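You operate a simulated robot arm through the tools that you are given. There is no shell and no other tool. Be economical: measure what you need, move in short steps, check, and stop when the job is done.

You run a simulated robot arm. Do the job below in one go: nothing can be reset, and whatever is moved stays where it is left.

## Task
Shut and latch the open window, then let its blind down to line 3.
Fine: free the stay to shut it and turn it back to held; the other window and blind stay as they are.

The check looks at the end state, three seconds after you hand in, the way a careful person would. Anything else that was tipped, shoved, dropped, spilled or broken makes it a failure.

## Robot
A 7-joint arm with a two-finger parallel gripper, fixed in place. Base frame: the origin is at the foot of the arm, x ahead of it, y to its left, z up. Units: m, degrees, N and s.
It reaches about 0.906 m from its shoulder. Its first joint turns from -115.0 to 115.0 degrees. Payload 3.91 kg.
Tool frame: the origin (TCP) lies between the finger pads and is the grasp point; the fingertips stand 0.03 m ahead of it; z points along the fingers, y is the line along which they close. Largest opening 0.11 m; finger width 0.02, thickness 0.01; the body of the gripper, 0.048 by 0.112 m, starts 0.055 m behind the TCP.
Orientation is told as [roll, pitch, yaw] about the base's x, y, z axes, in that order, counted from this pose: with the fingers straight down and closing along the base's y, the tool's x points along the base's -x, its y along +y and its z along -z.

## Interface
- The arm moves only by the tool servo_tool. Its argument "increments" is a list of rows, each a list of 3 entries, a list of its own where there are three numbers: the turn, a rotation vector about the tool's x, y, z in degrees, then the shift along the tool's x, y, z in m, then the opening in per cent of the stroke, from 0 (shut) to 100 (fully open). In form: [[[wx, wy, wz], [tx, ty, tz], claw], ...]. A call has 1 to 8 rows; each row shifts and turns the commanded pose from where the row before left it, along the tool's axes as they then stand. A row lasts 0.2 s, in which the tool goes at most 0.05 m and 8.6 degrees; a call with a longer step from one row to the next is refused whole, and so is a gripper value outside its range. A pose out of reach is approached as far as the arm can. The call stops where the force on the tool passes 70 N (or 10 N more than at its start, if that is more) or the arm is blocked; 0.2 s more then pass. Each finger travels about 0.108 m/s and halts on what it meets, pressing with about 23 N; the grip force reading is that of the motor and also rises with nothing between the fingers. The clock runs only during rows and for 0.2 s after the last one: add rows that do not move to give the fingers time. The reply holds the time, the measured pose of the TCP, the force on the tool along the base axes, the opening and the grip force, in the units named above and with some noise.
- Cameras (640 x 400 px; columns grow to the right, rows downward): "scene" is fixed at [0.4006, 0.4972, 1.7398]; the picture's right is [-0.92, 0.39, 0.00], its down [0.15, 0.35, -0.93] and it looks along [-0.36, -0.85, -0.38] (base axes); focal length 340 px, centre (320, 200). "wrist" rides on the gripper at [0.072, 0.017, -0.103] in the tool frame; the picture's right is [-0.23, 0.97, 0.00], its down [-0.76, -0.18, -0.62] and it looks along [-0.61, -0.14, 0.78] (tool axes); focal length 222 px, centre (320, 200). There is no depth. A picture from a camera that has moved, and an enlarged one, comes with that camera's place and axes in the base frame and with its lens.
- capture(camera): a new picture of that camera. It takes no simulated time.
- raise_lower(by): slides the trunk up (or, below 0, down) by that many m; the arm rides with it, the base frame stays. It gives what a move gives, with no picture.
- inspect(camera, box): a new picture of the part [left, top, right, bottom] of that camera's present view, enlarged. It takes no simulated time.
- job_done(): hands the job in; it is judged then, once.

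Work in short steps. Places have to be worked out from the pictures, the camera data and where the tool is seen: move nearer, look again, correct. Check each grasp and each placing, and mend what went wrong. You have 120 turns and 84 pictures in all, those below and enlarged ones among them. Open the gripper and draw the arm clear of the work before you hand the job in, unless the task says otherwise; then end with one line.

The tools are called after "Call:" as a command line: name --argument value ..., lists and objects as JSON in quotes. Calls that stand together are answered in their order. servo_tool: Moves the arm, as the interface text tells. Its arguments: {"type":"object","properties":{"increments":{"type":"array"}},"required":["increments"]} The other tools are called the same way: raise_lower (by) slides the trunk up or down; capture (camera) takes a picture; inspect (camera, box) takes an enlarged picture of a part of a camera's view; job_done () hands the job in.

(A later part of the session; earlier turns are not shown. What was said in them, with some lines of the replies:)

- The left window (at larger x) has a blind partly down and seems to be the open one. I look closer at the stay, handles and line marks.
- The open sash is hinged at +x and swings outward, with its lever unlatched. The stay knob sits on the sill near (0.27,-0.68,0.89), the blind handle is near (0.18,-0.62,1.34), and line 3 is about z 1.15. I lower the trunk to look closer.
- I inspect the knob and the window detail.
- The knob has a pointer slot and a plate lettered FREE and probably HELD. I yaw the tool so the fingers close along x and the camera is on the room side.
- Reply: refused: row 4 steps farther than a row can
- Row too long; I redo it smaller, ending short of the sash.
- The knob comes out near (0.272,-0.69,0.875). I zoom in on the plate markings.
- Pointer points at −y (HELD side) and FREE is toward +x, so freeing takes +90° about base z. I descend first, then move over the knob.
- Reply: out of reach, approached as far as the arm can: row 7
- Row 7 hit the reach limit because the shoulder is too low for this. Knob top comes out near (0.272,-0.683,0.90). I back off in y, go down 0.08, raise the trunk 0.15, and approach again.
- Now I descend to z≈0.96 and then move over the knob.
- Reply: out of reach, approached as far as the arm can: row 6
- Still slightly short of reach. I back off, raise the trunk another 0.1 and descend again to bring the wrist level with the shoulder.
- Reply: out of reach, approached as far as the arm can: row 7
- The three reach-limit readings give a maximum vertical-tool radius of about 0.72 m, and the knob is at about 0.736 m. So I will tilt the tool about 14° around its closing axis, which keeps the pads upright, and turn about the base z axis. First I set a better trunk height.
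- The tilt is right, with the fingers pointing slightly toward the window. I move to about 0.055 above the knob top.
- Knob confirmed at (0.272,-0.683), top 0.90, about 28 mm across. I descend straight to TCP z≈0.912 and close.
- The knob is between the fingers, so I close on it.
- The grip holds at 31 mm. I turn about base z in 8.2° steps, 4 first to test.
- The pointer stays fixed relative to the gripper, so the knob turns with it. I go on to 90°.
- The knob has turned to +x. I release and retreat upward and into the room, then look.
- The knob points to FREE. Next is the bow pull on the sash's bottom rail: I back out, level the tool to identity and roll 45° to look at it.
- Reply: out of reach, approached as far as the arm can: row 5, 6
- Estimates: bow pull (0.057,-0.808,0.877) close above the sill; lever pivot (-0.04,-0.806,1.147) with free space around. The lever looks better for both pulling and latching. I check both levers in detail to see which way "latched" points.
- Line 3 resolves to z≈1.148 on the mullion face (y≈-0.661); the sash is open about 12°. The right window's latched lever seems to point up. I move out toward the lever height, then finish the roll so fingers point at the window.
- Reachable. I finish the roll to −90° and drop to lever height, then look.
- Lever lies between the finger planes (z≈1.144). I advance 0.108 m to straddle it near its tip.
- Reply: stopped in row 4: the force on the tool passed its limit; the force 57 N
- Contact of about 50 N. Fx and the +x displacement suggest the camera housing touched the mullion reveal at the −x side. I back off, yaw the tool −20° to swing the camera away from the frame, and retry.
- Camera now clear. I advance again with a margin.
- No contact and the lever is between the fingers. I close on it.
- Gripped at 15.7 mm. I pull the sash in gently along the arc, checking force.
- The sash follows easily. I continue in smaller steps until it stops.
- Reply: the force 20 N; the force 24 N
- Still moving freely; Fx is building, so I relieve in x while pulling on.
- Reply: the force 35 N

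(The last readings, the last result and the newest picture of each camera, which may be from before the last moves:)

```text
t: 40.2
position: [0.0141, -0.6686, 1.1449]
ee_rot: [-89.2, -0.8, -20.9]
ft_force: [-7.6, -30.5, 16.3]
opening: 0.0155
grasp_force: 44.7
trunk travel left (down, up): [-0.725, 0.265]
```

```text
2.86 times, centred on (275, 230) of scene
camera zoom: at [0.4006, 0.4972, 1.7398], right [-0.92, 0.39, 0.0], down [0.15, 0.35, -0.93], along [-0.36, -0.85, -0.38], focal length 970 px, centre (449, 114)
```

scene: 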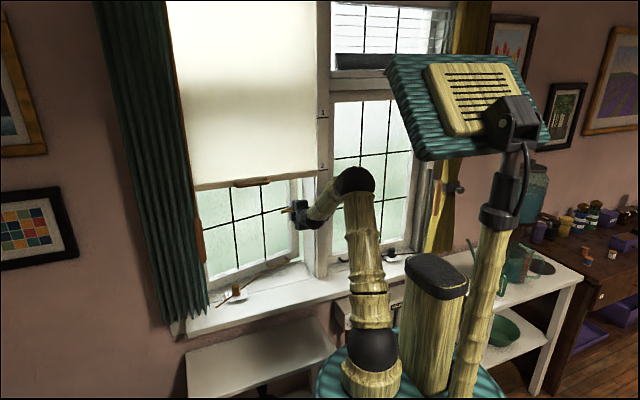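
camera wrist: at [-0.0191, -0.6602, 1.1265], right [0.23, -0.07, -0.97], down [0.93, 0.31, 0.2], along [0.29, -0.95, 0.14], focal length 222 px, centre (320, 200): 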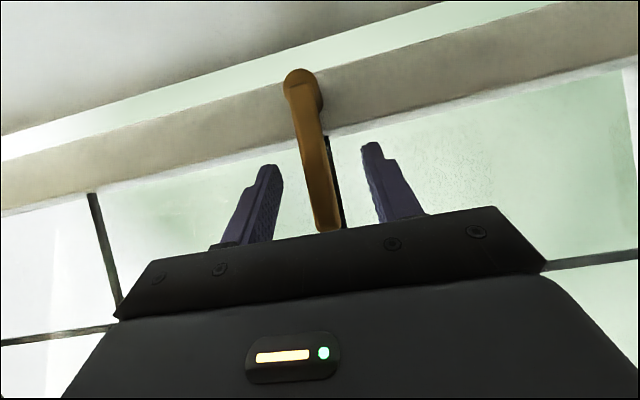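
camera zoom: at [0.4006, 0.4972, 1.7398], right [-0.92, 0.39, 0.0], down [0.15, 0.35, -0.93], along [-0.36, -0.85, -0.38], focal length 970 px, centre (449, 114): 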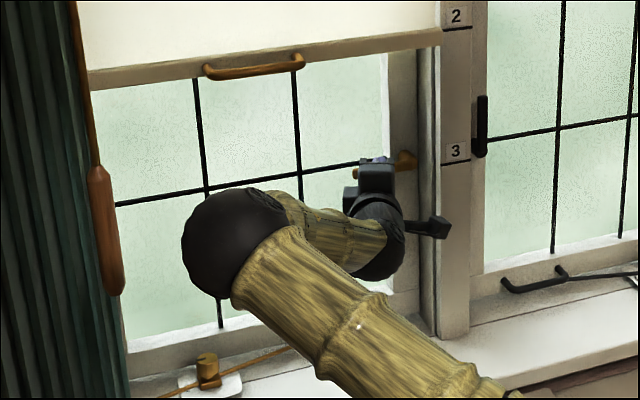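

A stop is felt at y≈-0.668 (Fy −30 N): the sash is closed. I loosen slightly, yaw back to face the window squarely, and measure the pivot.

Call:
servo_tool --increments '[[[0, 0, 0], [0, 0, 0], 30], [[0, -7, 0], [0, 0, 0], 30], [[0, -7, 0], [0, 0, 0], 30], [[0, -6.8, 0], [0, 0, 0], 30]]'

Call:
capture --camera "wrist"

Call:
inspect --camera "scene" --box '[260, 150, 350, 230]'

```text
t: 41.2
position: [0.015, -0.6665, 1.1437]
ee_rot: [-89.4, -1.1, 0.0]
ft_force: [0.6, -0.5, -0.3]
opening: 0.0331
grasp_force: 0.1
trunk travel left (down, up): [-0.725, 0.265]
```

```text
42 pictures are left
camera wrist: at [-0.0571, -0.5617, 1.1265], right [0.25, 0.01, -0.97], down [0.76, 0.62, 0.2], along [0.6, -0.78, 0.15], focal length 222 px, centre (320, 200)
```

wrist: 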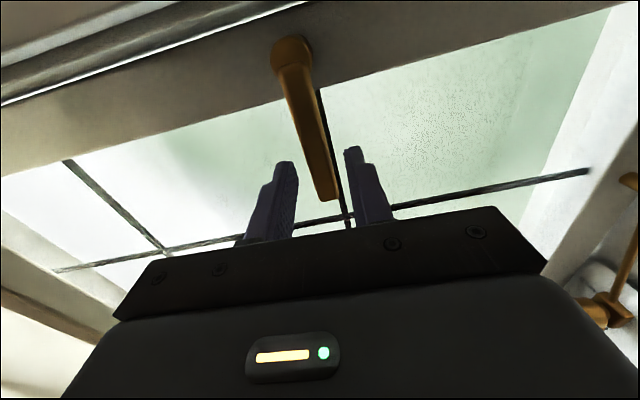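

```text
5.00 times, centred on (305, 190) of scene
camera zoom: at [0.4006, 0.4972, 1.7398], right [-0.92, 0.39, 0.0], down [0.15, 0.35, -0.93], along [-0.36, -0.85, -0.38], focal length 1698 px, centre (395, 250)
```

zoom: 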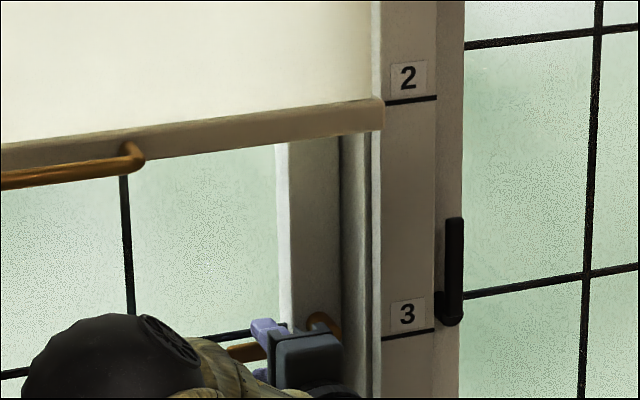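

Right lever confirmed: pivot at the bottom, pointing up when latched. Left pivot is about (-0.05,-0.67,1.141), radius to my grip 0.065. I grip and turn the lever upward in 8° steps.

Call:
servo_tool --increments '[[[0, 0, 0], [0, 0, 0], 0], [[0, 0, 0], [0, 0, 0], 0], [[0, 0, 8], [0.0006, -0.009, 0], 0], [[0, 0, 8], [0.0006, -0.009, 0], 0], [[0, 0, 8], [0.0006, -0.009, 0], 0]]'

Call:
inspect --camera "scene" --box '[260, 150, 350, 230]'

```text
t: 42.4
position: [0.0123, -0.6662, 1.1691]
ee_rot: [-89.4, -25.3, -0.2]
ft_force: [-0.7, 2.0, -3.6]
opening: 0.0156
grasp_force: 44.6
trunk travel left (down, up): [-0.725, 0.265]
```

```text
5.00 times, centred on (305, 190) of scene
camera zoom: at [0.4006, 0.4972, 1.7398], right [-0.92, 0.39, 0.0], down [0.15, 0.35, -0.93], along [-0.36, -0.85, -0.38], focal length 1698 px, centre (395, 250)
```

zoom: 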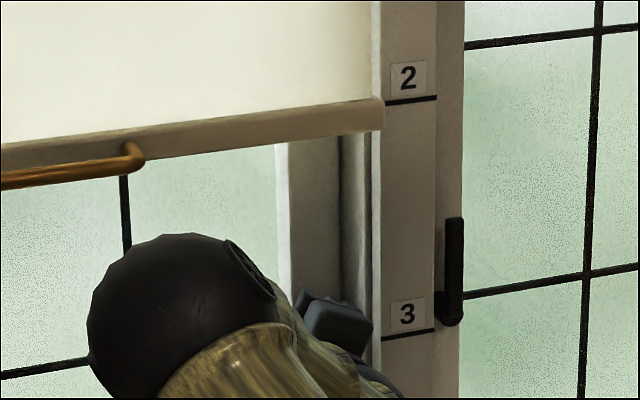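

Low forces, so the lever is turning. I continue to about 64°.

Call:
servo_tool --increments '[[[0, 0, 8], [0.0006, -0.009, 0], 0], [[0, 0, 8], [0.0006, -0.009, 0], 0], [[0, 0, 8], [0.0006, -0.009, 0], 0], [[0, 0, 8], [0.0006, -0.009, 0], 0], [[0, 0, 8], [0.0006, -0.009, 0], 0]]'

Call:
capture --camera "wrist"

```text
t: 43.6
position: [-0.0201, -0.6672, 1.1992]
ee_rot: [-88.3, -65.1, -1.4]
ft_force: [8.6, 0.3, -13.2]
opening: 0.0153
grasp_force: 44.8
trunk travel left (down, up): [-0.725, 0.265]
```

```text
39 pictures are left
camera wrist: at [-0.0352, -0.5624, 1.1285], right [0.98, 0.0, -0.2], down [0.16, 0.61, 0.77], along [0.13, -0.79, 0.6], focal length 222 px, centre (320, 200)
```

wrist: 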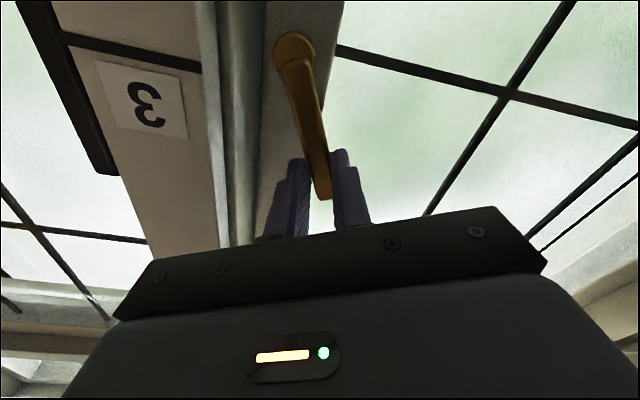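

The lever is following, now at about 64°. I finish to 90° with a slight push into the stop.

Call:
servo_tool --increments '[[[0, 0, 8], [0.0006, -0.009, 0], 0], [[0, 0, 8], [0.0006, -0.009, 0], 0], [[0, 0, 8], [0.0006, -0.009, 0], 0], [[0, 0, 3], [0.0001, -0.0034, 0], 0]]'

Call:
capture --camera "wrist"

```text
t: 44.6
position: [-0.0457, -0.6682, 1.2062]
ee_rot: [70.5, -88.1, -160.5]
ft_force: [12.5, -0.3, -16.9]
opening: 0.0155
grasp_force: 45.5
trunk travel left (down, up): [-0.725, 0.265]
```

```text
38 pictures are left
camera wrist: at [-0.0276, -0.5627, 1.1352], right [0.97, 0.0, 0.26], down [-0.2, 0.61, 0.76], along [-0.16, -0.79, 0.59], focal length 222 px, centre (320, 200)
```

wrist: 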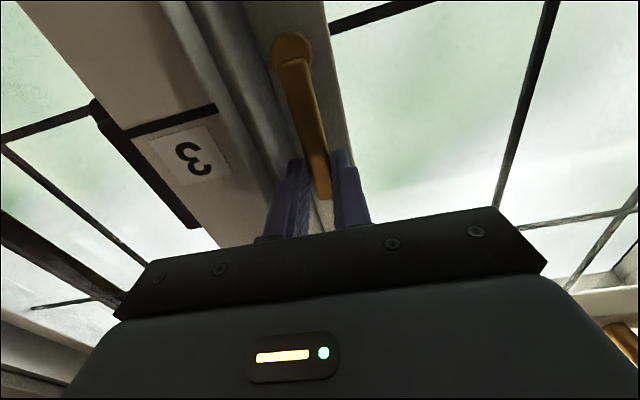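

Tool at about 91° and the lever looks vertical like the other one. I release, back off, and check.

Call:
servo_tool --increments '[[[0, 0, 0], [0, 0, 0], 40], [[0, 0, 0], [0, 0, 0], 40], [[0, 0, 0], [0, 0, -0.04], 40], [[0, 0, 0], [0, 0, -0.04], 40], [[0, 0, 0], [0, 0, -0.04], 40]]'

Call:
capture --camera "wrist"

Call:
capture --camera "scene"

```text
t: 45.8
position: [-0.0524, -0.5436, 1.2104]
ee_rot: [79.7, -87.9, -169.9]
ft_force: [-0.5, 0.1, 0.2]
opening: 0.0441
grasp_force: 0.1
trunk travel left (down, up): [-0.725, 0.265]
```

```text
37 pictures are left
camera wrist: at [-0.0329, -0.4386, 1.1389], right [0.97, -0.01, 0.26], down [-0.2, 0.62, 0.76], along [-0.17, -0.79, 0.6], focal length 222 px, centre (320, 200)
```

wrist: 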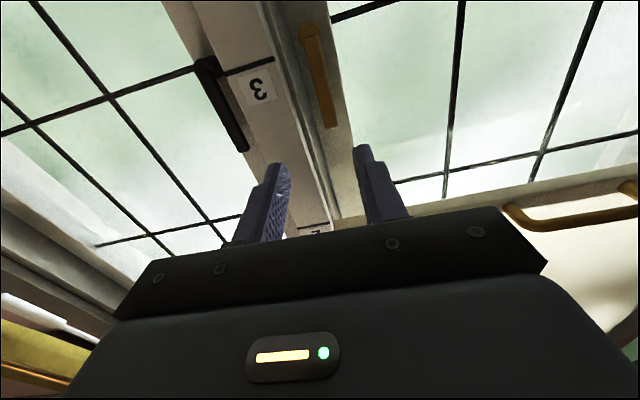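

```text
36 pictures are left
```

scene: 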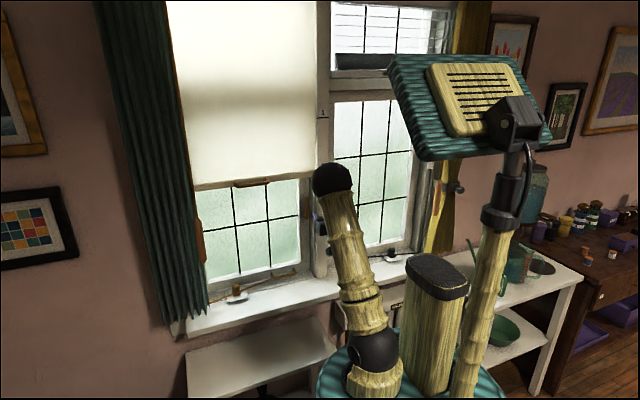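

The lever is vertical and the window is shut. Now I return to the knob while the blind is still up: I move in +x while pitching the fingers down to about 26° of tilt, closing line along x.

Call:
servo_tool --increments '[[[0, 8, 0], [0, 0.04, 0], 55], [[0, 8, 0], [0, 0.04, 0], 55], [[0, 8, 0], [0, 0.04, 0], 55], [[0, 8, 0], [0, 0.04, 0], 55], [[0, 8, 0], [0, 0.04, 0], 55], [[0, 8, 0], [0, 0.04, 0], 55], [[0, 8, 0], [0, 0.04, 0], 55], [[0, 8, 0], [0, 0.03, 0], 55]]'

Call:
capture --camera "wrist"

Call:
inspect --camera "scene" --box '[190, 180, 350, 310]'

```text
t: 47.6
position: [0.2609, -0.5473, 1.219]
ee_rot: [2.3, -25.4, -91.0]
ft_force: [-0.3, -0.7, 0.1]
opening: 0.0606
grasp_force: 0.1
trunk travel left (down, up): [-0.725, 0.265]
```

```text
35 pictures are left
camera wrist: at [0.2748, -0.436, 1.2814], right [0.97, -0.21, 0.13], down [-0.21, -0.42, 0.88], along [-0.13, -0.88, -0.45], focal length 222 px, centre (320, 200)
```

wrist: 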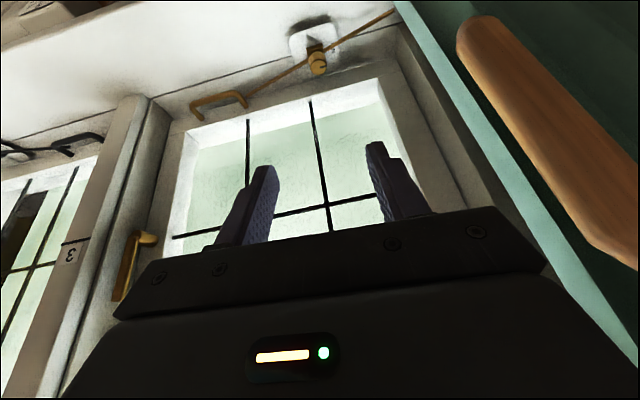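

```text
3.08 times, centred on (270, 245) of scene
camera zoom: at [0.4006, 0.4972, 1.7398], right [-0.92, 0.39, 0.0], down [0.15, 0.35, -0.93], along [-0.36, -0.85, -0.38], focal length 1045 px, centre (474, 62)
```

zoom: 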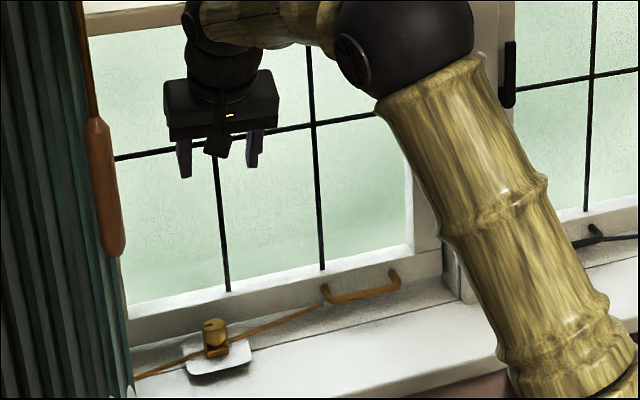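

The closed rail sits about 58 mm behind the knob axis, so the earlier grip geometry in reverse still clears it. I turn to yaw −23°, tilt −14°.

Call:
servo_tool --increments '[[[2.3, 0, 0], [0, 0, 0], 55], [[-3.65, 0, -7.68], [0, 0, 0], 55], [[-3.65, 0, -7.68], [0, 0, 0], 55], [[-3.65, 0, -7.68], [0, 0, 0], 55], [[-3.65, 0, -7.68], [0, 0, 0], 55], [[-3.65, 0, -7.68], [0, 0, 0], 55], [[-3.65, 0, -7.68], [0, 0, 0], 55], [[-3.65, 0, -7.68], [0, 0, 0], 55]]'

Call:
servo_tool --increments '[[[-3.65, 0, -7.68], [0, 0, 0], 55], [[0, 5.7, 0], [0, 0, 0.04], 55], [[0, 5.7, 0], [0, 0, 0.04], 55], [[0, 0, 0], [0, 0, 0.04], 55], [[0, 0, 0], [0, 0, 0.04], 55], [[0, 0, 0], [0, 0, 0.03], 55]]'

```text
t: 49.4
position: [0.2588, -0.5477, 1.2201]
ee_rot: [-0.1, -25.5, -31.4]
ft_force: [0.0, 0.1, -0.5]
opening: 0.0604
grasp_force: 0.1
trunk travel left (down, up): [-0.725, 0.265]
```

```text
t: 50.8
position: [0.3132, -0.5701, 1.0385]
ee_rot: [-0.1, -14.0, -23.0]
ft_force: [-0.7, 0.1, 0.2]
opening: 0.0605
grasp_force: 0.1
trunk travel left (down, up): [-0.725, 0.265]
```

I move to above the knob.

Call:
servo_tool --increments '[[[0, 0, 0], [0.0033, -0.03, 0.0207], 55], [[0, 0, 0], [0.0033, -0.03, 0.0207], 55], [[0, 0, 0], [0.0033, -0.03, 0.0207], 55], [[0, 0, 0], [0.0033, -0.03, 0.0207], 55]]'

Call:
capture --camera "wrist"

```text
t: 51.8
position: [0.2723, -0.6837, 0.9585]
ee_rot: [-0.2, -14.1, -23.0]
ft_force: [-0.4, -0.2, -0.7]
opening: 0.0606
grasp_force: 0.0
trunk travel left (down, up): [-0.725, 0.265]
```

```text
33 pictures are left
camera wrist: at [0.1901, -0.6292, 1.0393], right [0.58, 0.81, 0.05], down [0.47, -0.39, 0.79], along [0.66, -0.44, -0.61], focal length 222 px, centre (320, 200)
```

wrist: 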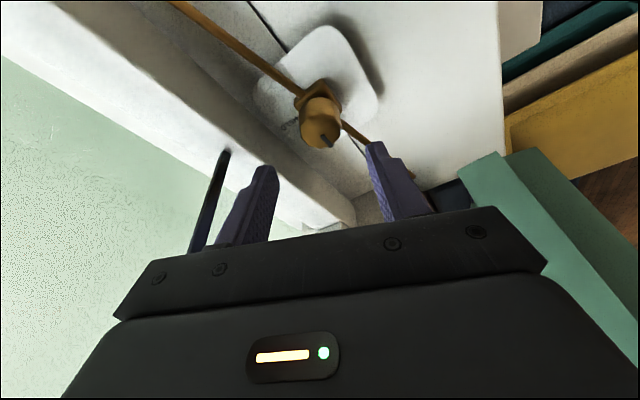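

Clear of the rail. I descend and grip.

Call:
servo_tool --increments '[[[0, 0, 0], [0.0055, 0, 0.0223], 55], [[0, 0, 0], [0.0055, 0, 0.0223], 55], [[0, 0, 0], [0, 0, 0], 10], [[0, 0, 0], [0, 0, 0], 10], [[0, 0, 0], [0, 0, 0], 10]]'

Call:
capture --camera "wrist"

```text
t: 53.0
position: [0.2731, -0.6816, 0.9101]
ee_rot: [0.0, -13.9, -23.0]
ft_force: [5.8, 13.9, -3.1]
opening: 0.0315
grasp_force: 44.8
trunk travel left (down, up): [-0.725, 0.265]
```

```text
32 pictures are left
camera wrist: at [0.1918, -0.6269, 0.993], right [0.58, 0.81, 0.06], down [0.47, -0.39, 0.79], along [0.66, -0.43, -0.61], focal length 222 px, centre (320, 200)
```

wrist: 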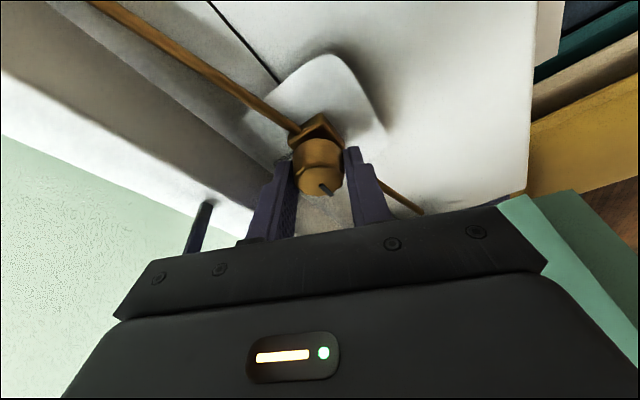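

Gripped at 31.5 mm. I ease +2 mm in y and turn back −90° about base z.

Call:
servo_tool --increments '[[[0, 0, 0], [0.0004, 0.0018, 0], 10], [[1.98, 0, 7.95], [0, 0, 0], 10], [[1.98, 0, 7.95], [0, 0, 0], 10], [[1.98, 0, 7.95], [0, 0, 0], 10], [[1.98, 0, 7.95], [0, 0, 0], 10], [[1.98, 0, 7.95], [0, 0, 0], 10]]'

Call:
servo_tool --increments '[[[1.98, 0, 7.95], [0, 0, 0], 10], [[1.98, 0, 7.95], [0, 0, 0], 10], [[1.98, 0, 7.95], [0, 0, 0], 10], [[1.98, 0, 7.95], [0, 0, 0], 10], [[1.98, 0, 7.95], [0, 0, 0], 10], [[1.98, 0, 7.95], [0, 0, 0], 10]]'

Call:
capture --camera "wrist"

```text
t: 54.4
position: [0.274, -0.6816, 0.9102]
ee_rot: [-0.2, -14.1, -64.1]
ft_force: [9.6, 5.7, -1.5]
opening: 0.0313
grasp_force: 44.9
trunk travel left (down, up): [-0.725, 0.265]
```

```text
t: 55.8
position: [0.2726, -0.6809, 0.9112]
ee_rot: [0.0, -14.1, -113.2]
ft_force: [4.2, 6.5, 0.0]
opening: 0.0316
grasp_force: 45.0
trunk travel left (down, up): [-0.725, 0.265]
```

```text
31 pictures are left
camera wrist: at [0.3253, -0.5988, 0.993], right [0.81, -0.59, 0.06], down [-0.39, -0.47, 0.79], along [-0.44, -0.66, -0.61], focal length 222 px, centre (320, 200)
```

wrist: 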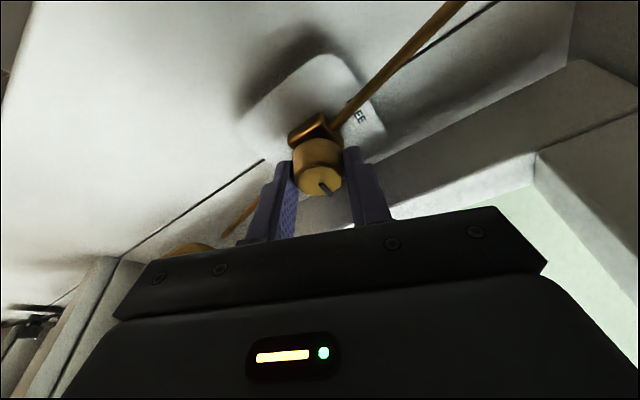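

The pointer matches the original HELD orientation. I release, lift, back off and verify.

Call:
servo_tool --increments '[[[0, 0, 0], [0, 0, 0], 55], [[0, 0, 0], [0, 0, 0], 55], [[0, 0, 0], [-0.0097, 0, -0.0388], 55], [[0, 0, 0], [-0.0097, 0, -0.0388], 55], [[0, 0, 0], [0.04, -0.018, -0.01], 55], [[0, 0, 0], [0.04, -0.018, -0.01], 55], [[0, 0, 0], [0.03, -0.018, -0.01], 55]]'

Call:
inspect --camera "wrist" --box '[220, 0, 440, 150]'

Call:
capture --camera "scene"

```text
t: 57.4
position: [0.2681, -0.5532, 0.9919]
ee_rot: [0.0, -14.1, -113.2]
ft_force: [-0.2, 0.2, -0.7]
opening: 0.0605
grasp_force: 0.0
trunk travel left (down, up): [-0.725, 0.265]
```

```text
2.67 times, centred on (330, 75) of wrist
camera zoom: at [0.3203, -0.4719, 1.0749], right [0.81, -0.59, 0.06], down [-0.39, -0.47, 0.79], along [-0.44, -0.66, -0.61], focal length 592 px, centre (293, 533)
```

zoom: 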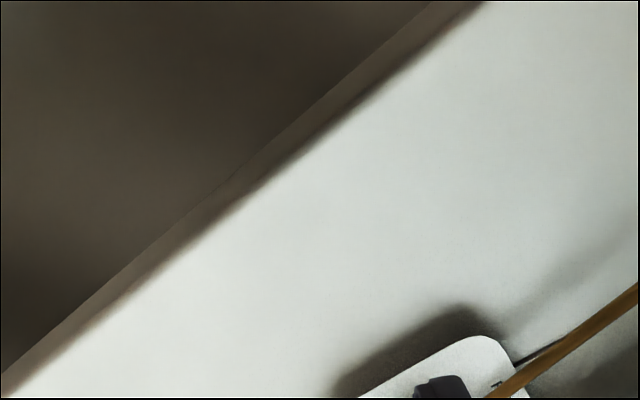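

```text
29 pictures are left
```

scene: 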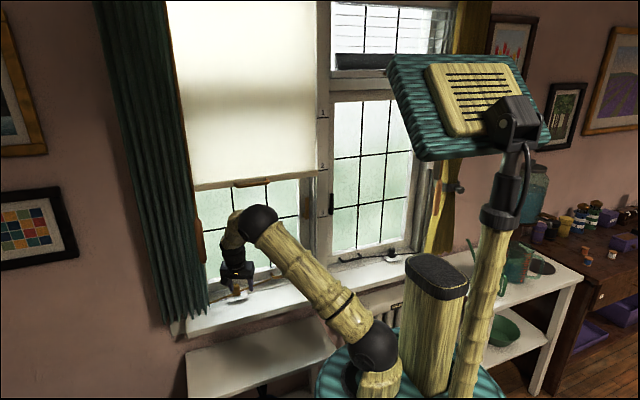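

Next the blind. I retreat into the room, then turn the tool back toward yaw 0.

Call:
servo_tool --increments '[[[0, 0, 0], [0.04, -0.018, -0.01], 55], [[0, 0, 0], [0.04, -0.018, -0.01], 55], [[-1.98, 0, -7.95], [-0.0048, 0, -0.0194], 55], [[-1.98, 0, -7.95], [-0.0048, 0, -0.0194], 55], [[-1.98, 0, -7.95], [-0.0048, 0, -0.0194], 55], [[-1.98, 0, -7.95], [-0.0048, 0, -0.0194], 55], [[-1.98, 0, -7.95], [-0.0048, 0, -0.0194], 55], [[-1.98, 0, -7.95], [-0.0048, 0, -0.0194], 55]]'

Call:
servo_tool --increments '[[[-1.98, 0, -7.95], [0, 0, 0], 55], [[-1.98, 0, -7.95], [0, 0, 0], 55], [[-1.98, 0, -7.95], [0, 0, 0], 55], [[-1.98, 0, -7.95], [0, 0, 0], 55], [[-1.98, 0, -7.95], [0, 0, 0], 55], [[-1.98, 0, -7.95], [0, 0, 0], 55], [[-1.98, 0, -7.95], [0, 0, 0], 55], [[0, 7, 0], [0.03, 0, 0], 55]]'

Call:
raise_lower --by 0.15

```text
t: 59.2
position: [0.268, -0.4631, 1.1135]
ee_rot: [-0.1, -14.0, -63.8]
ft_force: [0.3, 1.0, 0.7]
opening: 0.0607
grasp_force: 0.1
trunk travel left (down, up): [-0.725, 0.265]
```

```text
t: 61.0
position: [0.2383, -0.4613, 1.1039]
ee_rot: [-0.1, -7.0, -6.6]
ft_force: [0.0, 0.3, 0.0]
opening: 0.0607
grasp_force: 0.0
trunk travel left (down, up): [-0.725, 0.265]
```

```text
t: 62.7
position: [0.2377, -0.4605, 1.2542]
ee_rot: [-0.1, -7.1, -6.6]
ft_force: [1.2, 0.1, 0.0]
opening: 0.0605
grasp_force: 0.0
trunk travel left (down, up): [-0.875, 0.115]
```

I level the tool and begin rolling the fingers toward the window at blind handle height.

Call:
servo_tool --increments '[[[0, 7, -6.6], [0.02, 0, 0], 55], [[8, 0, 0], [0.018, -0.01, 0], 55], [[8, 0, 0], [0.018, -0.01, 0], 55], [[8, 0, 0], [0, -0.02, 0], 55], [[8, 0, 0], [0, -0.02, 0], 55], [[8, 0, 0], [0, -0.02, 0], 55], [[8, 0, 0], [0, -0.02, 0], 55], [[8, 0, 0], [0, -0.02, 0], 55]]'

Call:
capture --camera "wrist"

Call:
capture --camera "scene"

```text
refused: row 1 steps farther than a row can; nothing moved
```

```text
28 pictures are left
camera wrist: at [0.1549, -0.4335, 1.348], right [0.34, 0.94, 0.03], down [0.66, -0.25, 0.71], along [0.68, -0.22, -0.7], focal length 222 px, centre (320, 200)
```

wrist: 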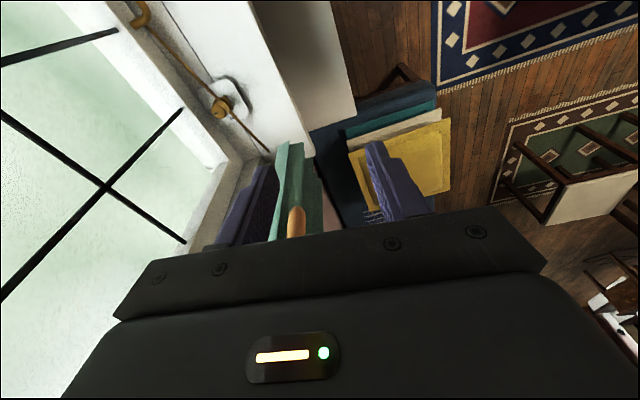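

```text
27 pictures are left
```

scene: 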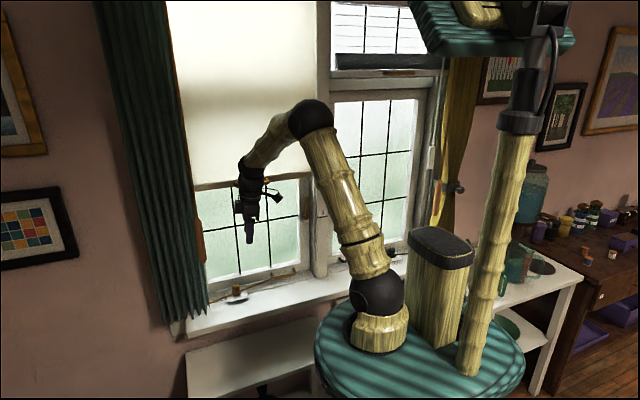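

Row 1's combined turn was too large. The arm is also quite folded here, so I lower the trunk 0.35 to put the wrist above the shoulder, moving the tool up in steps to compensate.

Call:
servo_tool --increments '[[[0, 7, 0], [0.02, 0, 0], 55], [[0, 0, -6.6], [0.02, 0, 0], 55], [[0, 0, 0], [0.01, 0, -0.045], 55], [[0, 0, 0], [0, 0, -0.045], 55], [[0, 0, 0], [0, 0, -0.045], 55], [[0, 0, 0], [0, 0, -0.045], 55]]'

Call:
raise_lower --by -0.25

```text
t: 64.1
position: [0.1885, -0.4558, 1.4336]
ee_rot: [-0.1, 0.0, 0.0]
ft_force: [-0.4, 0.5, 1.0]
opening: 0.0606
grasp_force: 0.0
trunk travel left (down, up): [-0.875, 0.115]
```

```text
t: 66.7
position: [0.1884, -0.4557, 1.1819]
ee_rot: [-0.1, 0.0, 0.0]
ft_force: [0.1, 0.4, 0.4]
opening: 0.0605
grasp_force: 0.0
trunk travel left (down, up): [-0.625, 0.365]
```

Now I roll the fingers toward the window while rising.

Call:
servo_tool --increments '[[[8, 0, 0], [0, 0, -0.02], 55], [[8, 0, 0], [0, 0, -0.02], 55], [[8, 0, 0], [0, -0.01, -0.015], 55], [[8, 0, 0], [0, -0.015, -0.01], 55], [[8, 0, 0], [0, -0.015, -0.005], 55], [[8, 0, 0], [0, -0.02, 0], 55], [[8, 0, 0], [0, -0.02, 0], 55], [[8, 0, 0], [0, -0.02, 0], 55]]'

```text
t: 68.5
position: [0.1879, -0.5172, 1.3116]
ee_rot: [-64.2, 0.0, 0.0]
ft_force: [0.7, -0.1, 0.5]
opening: 0.0605
grasp_force: 0.0
trunk travel left (down, up): [-0.625, 0.365]
```

Reachable. I finish the roll and look at the blind handle.

Call:
servo_tool --increments '[[[8.5, 0, 0], [0, -0.005, 0], 55], [[8.5, 0, 0], [0, -0.005, 0], 55], [[8.5, 0, 0], [0, -0.005, 0], 55]]'

Call:
capture --camera "wrist"

Call:
inspect --camera "scene" --box '[180, 130, 350, 240]'

```text
t: 69.3
position: [0.1886, -0.5226, 1.3255]
ee_rot: [-89.5, -0.2, -0.2]
ft_force: [0.7, 0.2, 0.6]
opening: 0.0605
grasp_force: 0.1
trunk travel left (down, up): [-0.625, 0.365]
```

```text
26 pictures are left
camera wrist: at [0.1153, -0.418, 1.3083], right [0.23, 0.01, -0.97], down [0.76, 0.62, 0.18], along [0.61, -0.78, 0.14], focal length 222 px, centre (320, 200)
```

wrist: 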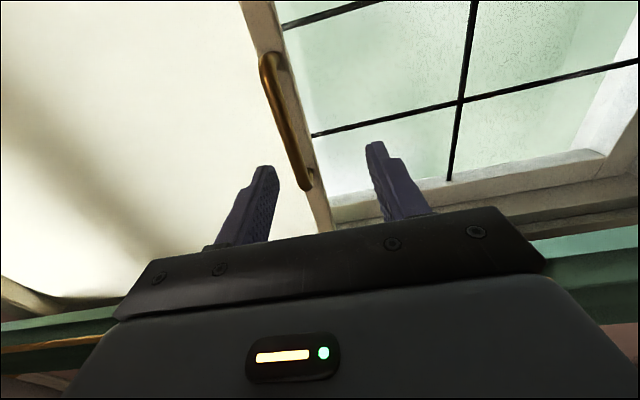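

```text
3.64 times, centred on (265, 185) of scene
camera zoom: at [0.4006, 0.4972, 1.7398], right [-0.92, 0.39, 0.0], down [0.15, 0.35, -0.93], along [-0.36, -0.85, -0.38], focal length 1235 px, centre (520, 254)
```

zoom: 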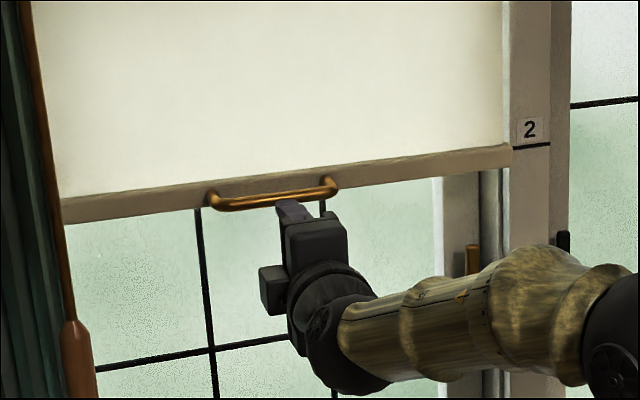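

Handle bar comes out near (0.18,-0.61,1.346). I raise 0.02, advance part way and look again.

Call:
servo_tool --increments '[[[0, 0, 0], [0.006, -0.02, 0.02], 55], [[0, 0, 0], [0, 0, 0.03], 55]]'

Call:
capture --camera "wrist"

Call:
inspect --camera "scene" --box '[210, 150, 310, 220]'

```text
t: 69.9
position: [0.1826, -0.5733, 1.3438]
ee_rot: [-89.6, 0.0, -0.1]
ft_force: [0.6, -0.8, 0.8]
opening: 0.0605
grasp_force: 0.0
trunk travel left (down, up): [-0.625, 0.365]
```

```text
24 pictures are left
camera wrist: at [0.1089, -0.4694, 1.3279], right [0.23, 0.01, -0.97], down [0.76, 0.62, 0.18], along [0.61, -0.78, 0.13], focal length 222 px, centre (320, 200)
```

wrist: 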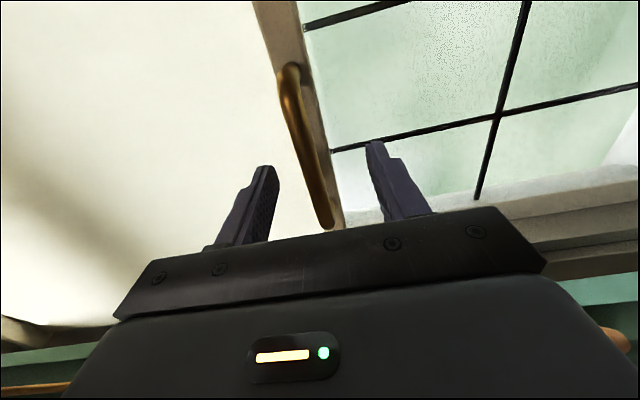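

```text
5.71 times, centred on (260, 185) of scene
camera zoom: at [0.4006, 0.4972, 1.7398], right [-0.92, 0.39, 0.0], down [0.15, 0.35, -0.93], along [-0.36, -0.85, -0.38], focal length 1941 px, centre (663, 286)
```

zoom: 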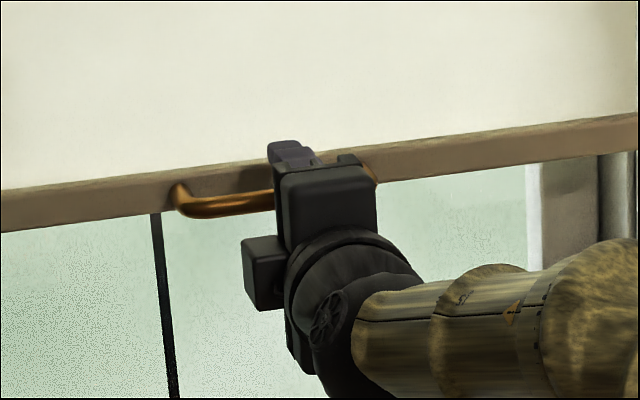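

Bow bar is between the fingers (z≈1.347). I advance 0.033 and close.

Call:
servo_tool --increments '[[[0, 0, 0], [-0.004, -0.003, 0.017], 55], [[0, 0, 0], [0, 0, 0.016], 55], [[0, 0, 0], [0, 0, 0], 0], [[0, 0, 0], [0, 0, 0], 0], [[0, 0, 0], [0, 0, 0], 0]]'

Call:
capture --camera "wrist"

```text
t: 71.1
position: [0.1856, -0.6057, 1.3482]
ee_rot: [-89.5, 0.0, -0.1]
ft_force: [0.6, -5.5, 2.8]
opening: 0.0235
grasp_force: 44.9
trunk travel left (down, up): [-0.625, 0.365]
```

```text
22 pictures are left
camera wrist: at [0.1129, -0.5021, 1.3316], right [0.23, 0.01, -0.97], down [0.76, 0.62, 0.18], along [0.61, -0.78, 0.14], focal length 222 px, centre (320, 200)
```

wrist: 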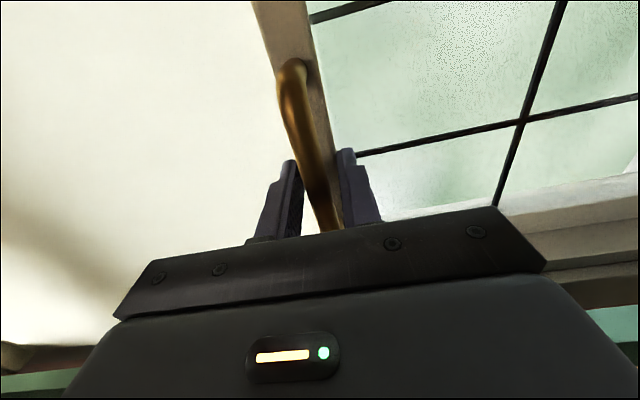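

Grip is firm at 23.5 mm (bow or hem bar), centred at z 1.348, the same height as line 2. I test-pull by lowering the trunk 0.03.

Call:
raise_lower --by -0.03

Call:
inspect --camera "scene" --box '[180, 100, 350, 240]'

```text
t: 71.9
position: [0.1874, -0.6074, 1.3158]
ee_rot: [-89.4, 0.0, 0.0]
ft_force: [0.0, -2.6, -2.4]
opening: 0.0239
grasp_force: 45.3
trunk travel left (down, up): [-0.595, 0.395]
```

```text
2.86 times, centred on (265, 170) of scene
camera zoom: at [0.4006, 0.4972, 1.7398], right [-0.92, 0.39, 0.0], down [0.15, 0.35, -0.93], along [-0.36, -0.85, -0.38], focal length 970 px, centre (477, 286)
```

zoom: 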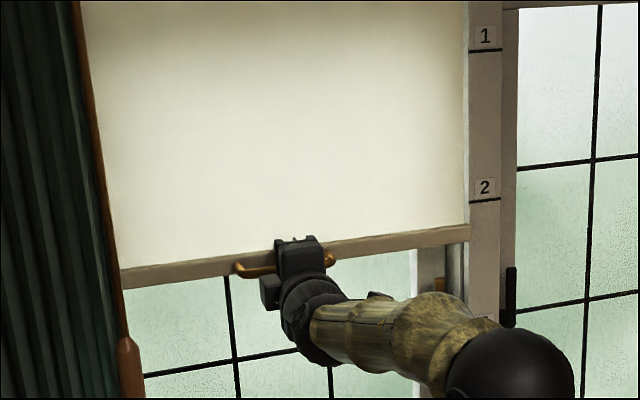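

The blind follows with almost no force. I lower another 0.15 and check against line 3.

Call:
raise_lower --by -0.15

Call:
inspect --camera "scene" --box '[180, 130, 350, 260]'

```text
t: 73.6
position: [0.1857, -0.6064, 1.1667]
ee_rot: [-89.5, 0.0, 0.0]
ft_force: [-0.9, -4.0, -1.3]
opening: 0.0234
grasp_force: 44.6
trunk travel left (down, up): [-0.445, 0.545]
```

```text
3.08 times, centred on (265, 195) of scene
camera zoom: at [0.4006, 0.4972, 1.7398], right [-0.92, 0.39, 0.0], down [0.15, 0.35, -0.93], along [-0.36, -0.85, -0.38], focal length 1045 px, centre (489, 215)
```

zoom: 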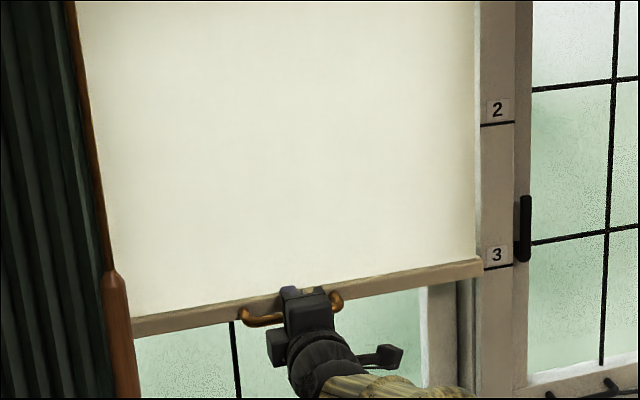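

Bar currently spans about z 1.151–1.174, with line 3 at about 1.147. I lower 13 mm so the hem bar sits on the line.

Call:
raise_lower --by -0.013

Call:
inspect --camera "scene" --box '[270, 190, 330, 230]'

```text
t: 74.2
position: [0.186, -0.6067, 1.1547]
ee_rot: [-89.5, 0.0, 0.1]
ft_force: [0.6, -3.6, -1.6]
opening: 0.0234
grasp_force: 44.9
trunk travel left (down, up): [-0.432, 0.558]
```

```text
10.00 times, centred on (300, 210) of scene
camera zoom: at [0.4006, 0.4972, 1.7398], right [-0.92, 0.39, 0.0], down [0.15, 0.35, -0.93], along [-0.36, -0.85, -0.38], focal length 3397 px, centre (520, 100)
```

zoom: 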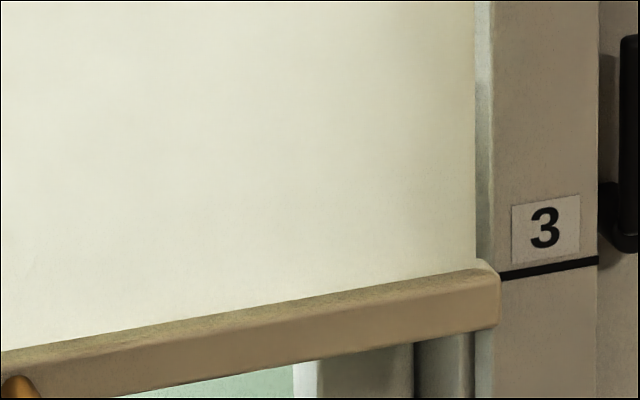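

The bar spans about 1.140–1.159 with line 3 at 1.146–1.148, so it is on the line. I release and withdraw straight back.

Call:
servo_tool --increments '[[[0, 0, 0], [0, 0, 0], 55], [[0, 0, 0], [0, 0, 0], 55], [[0, 0, 0], [0, 0, 0], 55], [[0, 0, 0], [0, 0, -0.04], 55], [[0, 0, 0], [0, 0, -0.04], 55], [[0, 0, 0], [0, 0, -0.04], 55]]'

Call:
inspect --camera "scene" --box '[270, 190, 330, 230]'

Call:
capture --camera "wrist"

```text
t: 75.6
position: [0.1875, -0.4853, 1.1559]
ee_rot: [-89.5, 0.0, 0.0]
ft_force: [0.5, -0.4, -0.1]
opening: 0.0604
grasp_force: 0.1
trunk travel left (down, up): [-0.432, 0.558]
```

```text
10.00 times, centred on (300, 210) of scene
camera zoom: at [0.4006, 0.4972, 1.7398], right [-0.92, 0.39, 0.0], down [0.15, 0.35, -0.93], along [-0.36, -0.85, -0.38], focal length 3397 px, centre (520, 100)
```

zoom: 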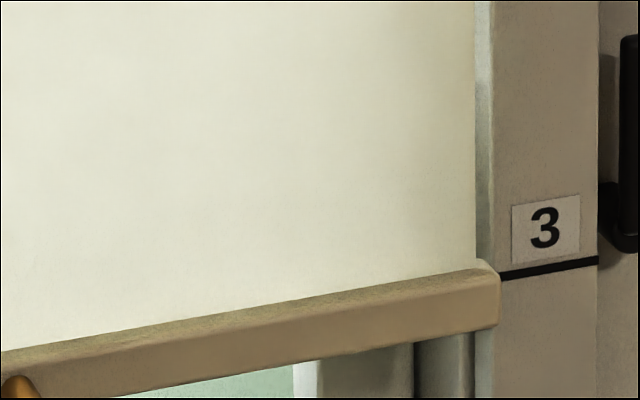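

```text
17 pictures are left
camera wrist: at [0.1135, -0.3807, 1.1395], right [0.23, 0.01, -0.97], down [0.76, 0.62, 0.18], along [0.61, -0.78, 0.14], focal length 222 px, centre (320, 200)
```

wrist: 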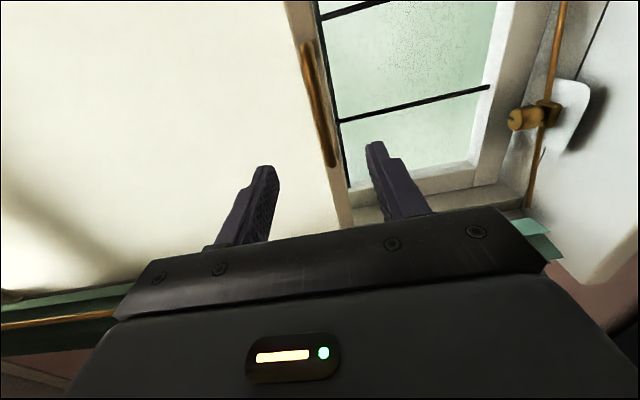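

The blind stays put. I draw back further and check the knob pointer and the whole window.

Call:
servo_tool --increments '[[[-8, 0, 0], [0, 0, -0.03], 55], [[-8, 0, 0], [0, 0, -0.02], 55], [[-8, 0, 0], [0, 0, -0.02], 55], [[-8, 0, 0], [0, 0, 0], 55], [[-8, 0, 0], [0, 0, 0], 55]]'

Call:
capture --camera "wrist"

Call:
capture --camera "scene"

Call:
inspect --camera "scene" --box '[200, 260, 290, 320]'

```text
t: 76.8
position: [0.1863, -0.4165, 1.1647]
ee_rot: [-49.5, 0.1, 0.0]
ft_force: [0.8, 0.2, 0.4]
opening: 0.0603
grasp_force: 0.0
trunk travel left (down, up): [-0.432, 0.558]
```

```text
16 pictures are left
camera wrist: at [0.1134, -0.3265, 1.2191], right [0.23, 0.63, -0.74], down [0.76, 0.36, 0.54], along [0.61, -0.69, -0.4], focal length 222 px, centre (320, 200)
```

wrist: 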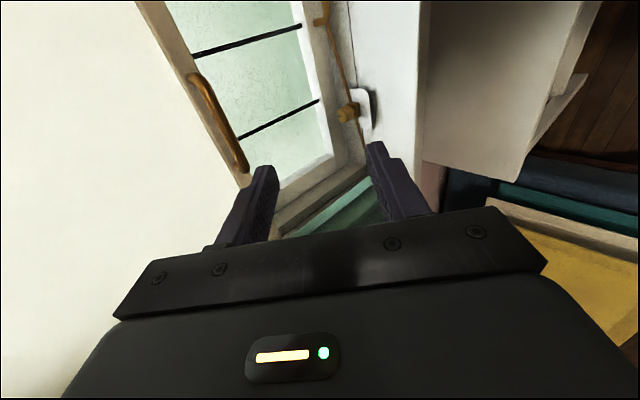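

```text
15 pictures are left
```

scene: 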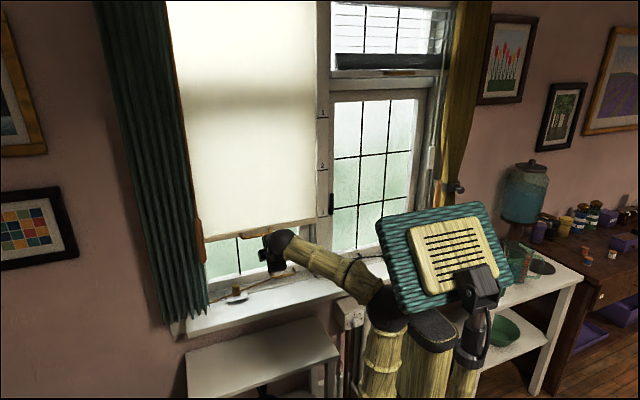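

```text
6.67 times, centred on (245, 290) of scene
camera zoom: at [0.4006, 0.4972, 1.7398], right [-0.92, 0.39, 0.0], down [0.15, 0.35, -0.93], along [-0.36, -0.85, -0.38], focal length 2264 px, centre (820, -400)
```

zoom: 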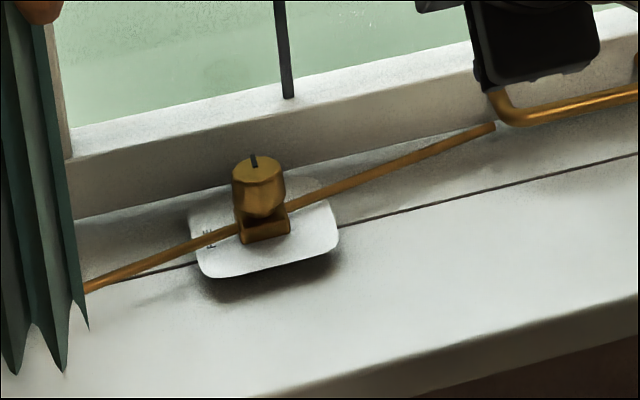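

Window shut, lever upright, knob pointer at HELD, blind on line 3, the other window and blind as they were, and the arm clear with the gripper open. Handing in.

Call:
job_done

```text
The job is handed in.
```

The open window is shut and latched with its stay turned back to held, its blind is down with the hem bar on line 3, and the other window and blind were left as they were.
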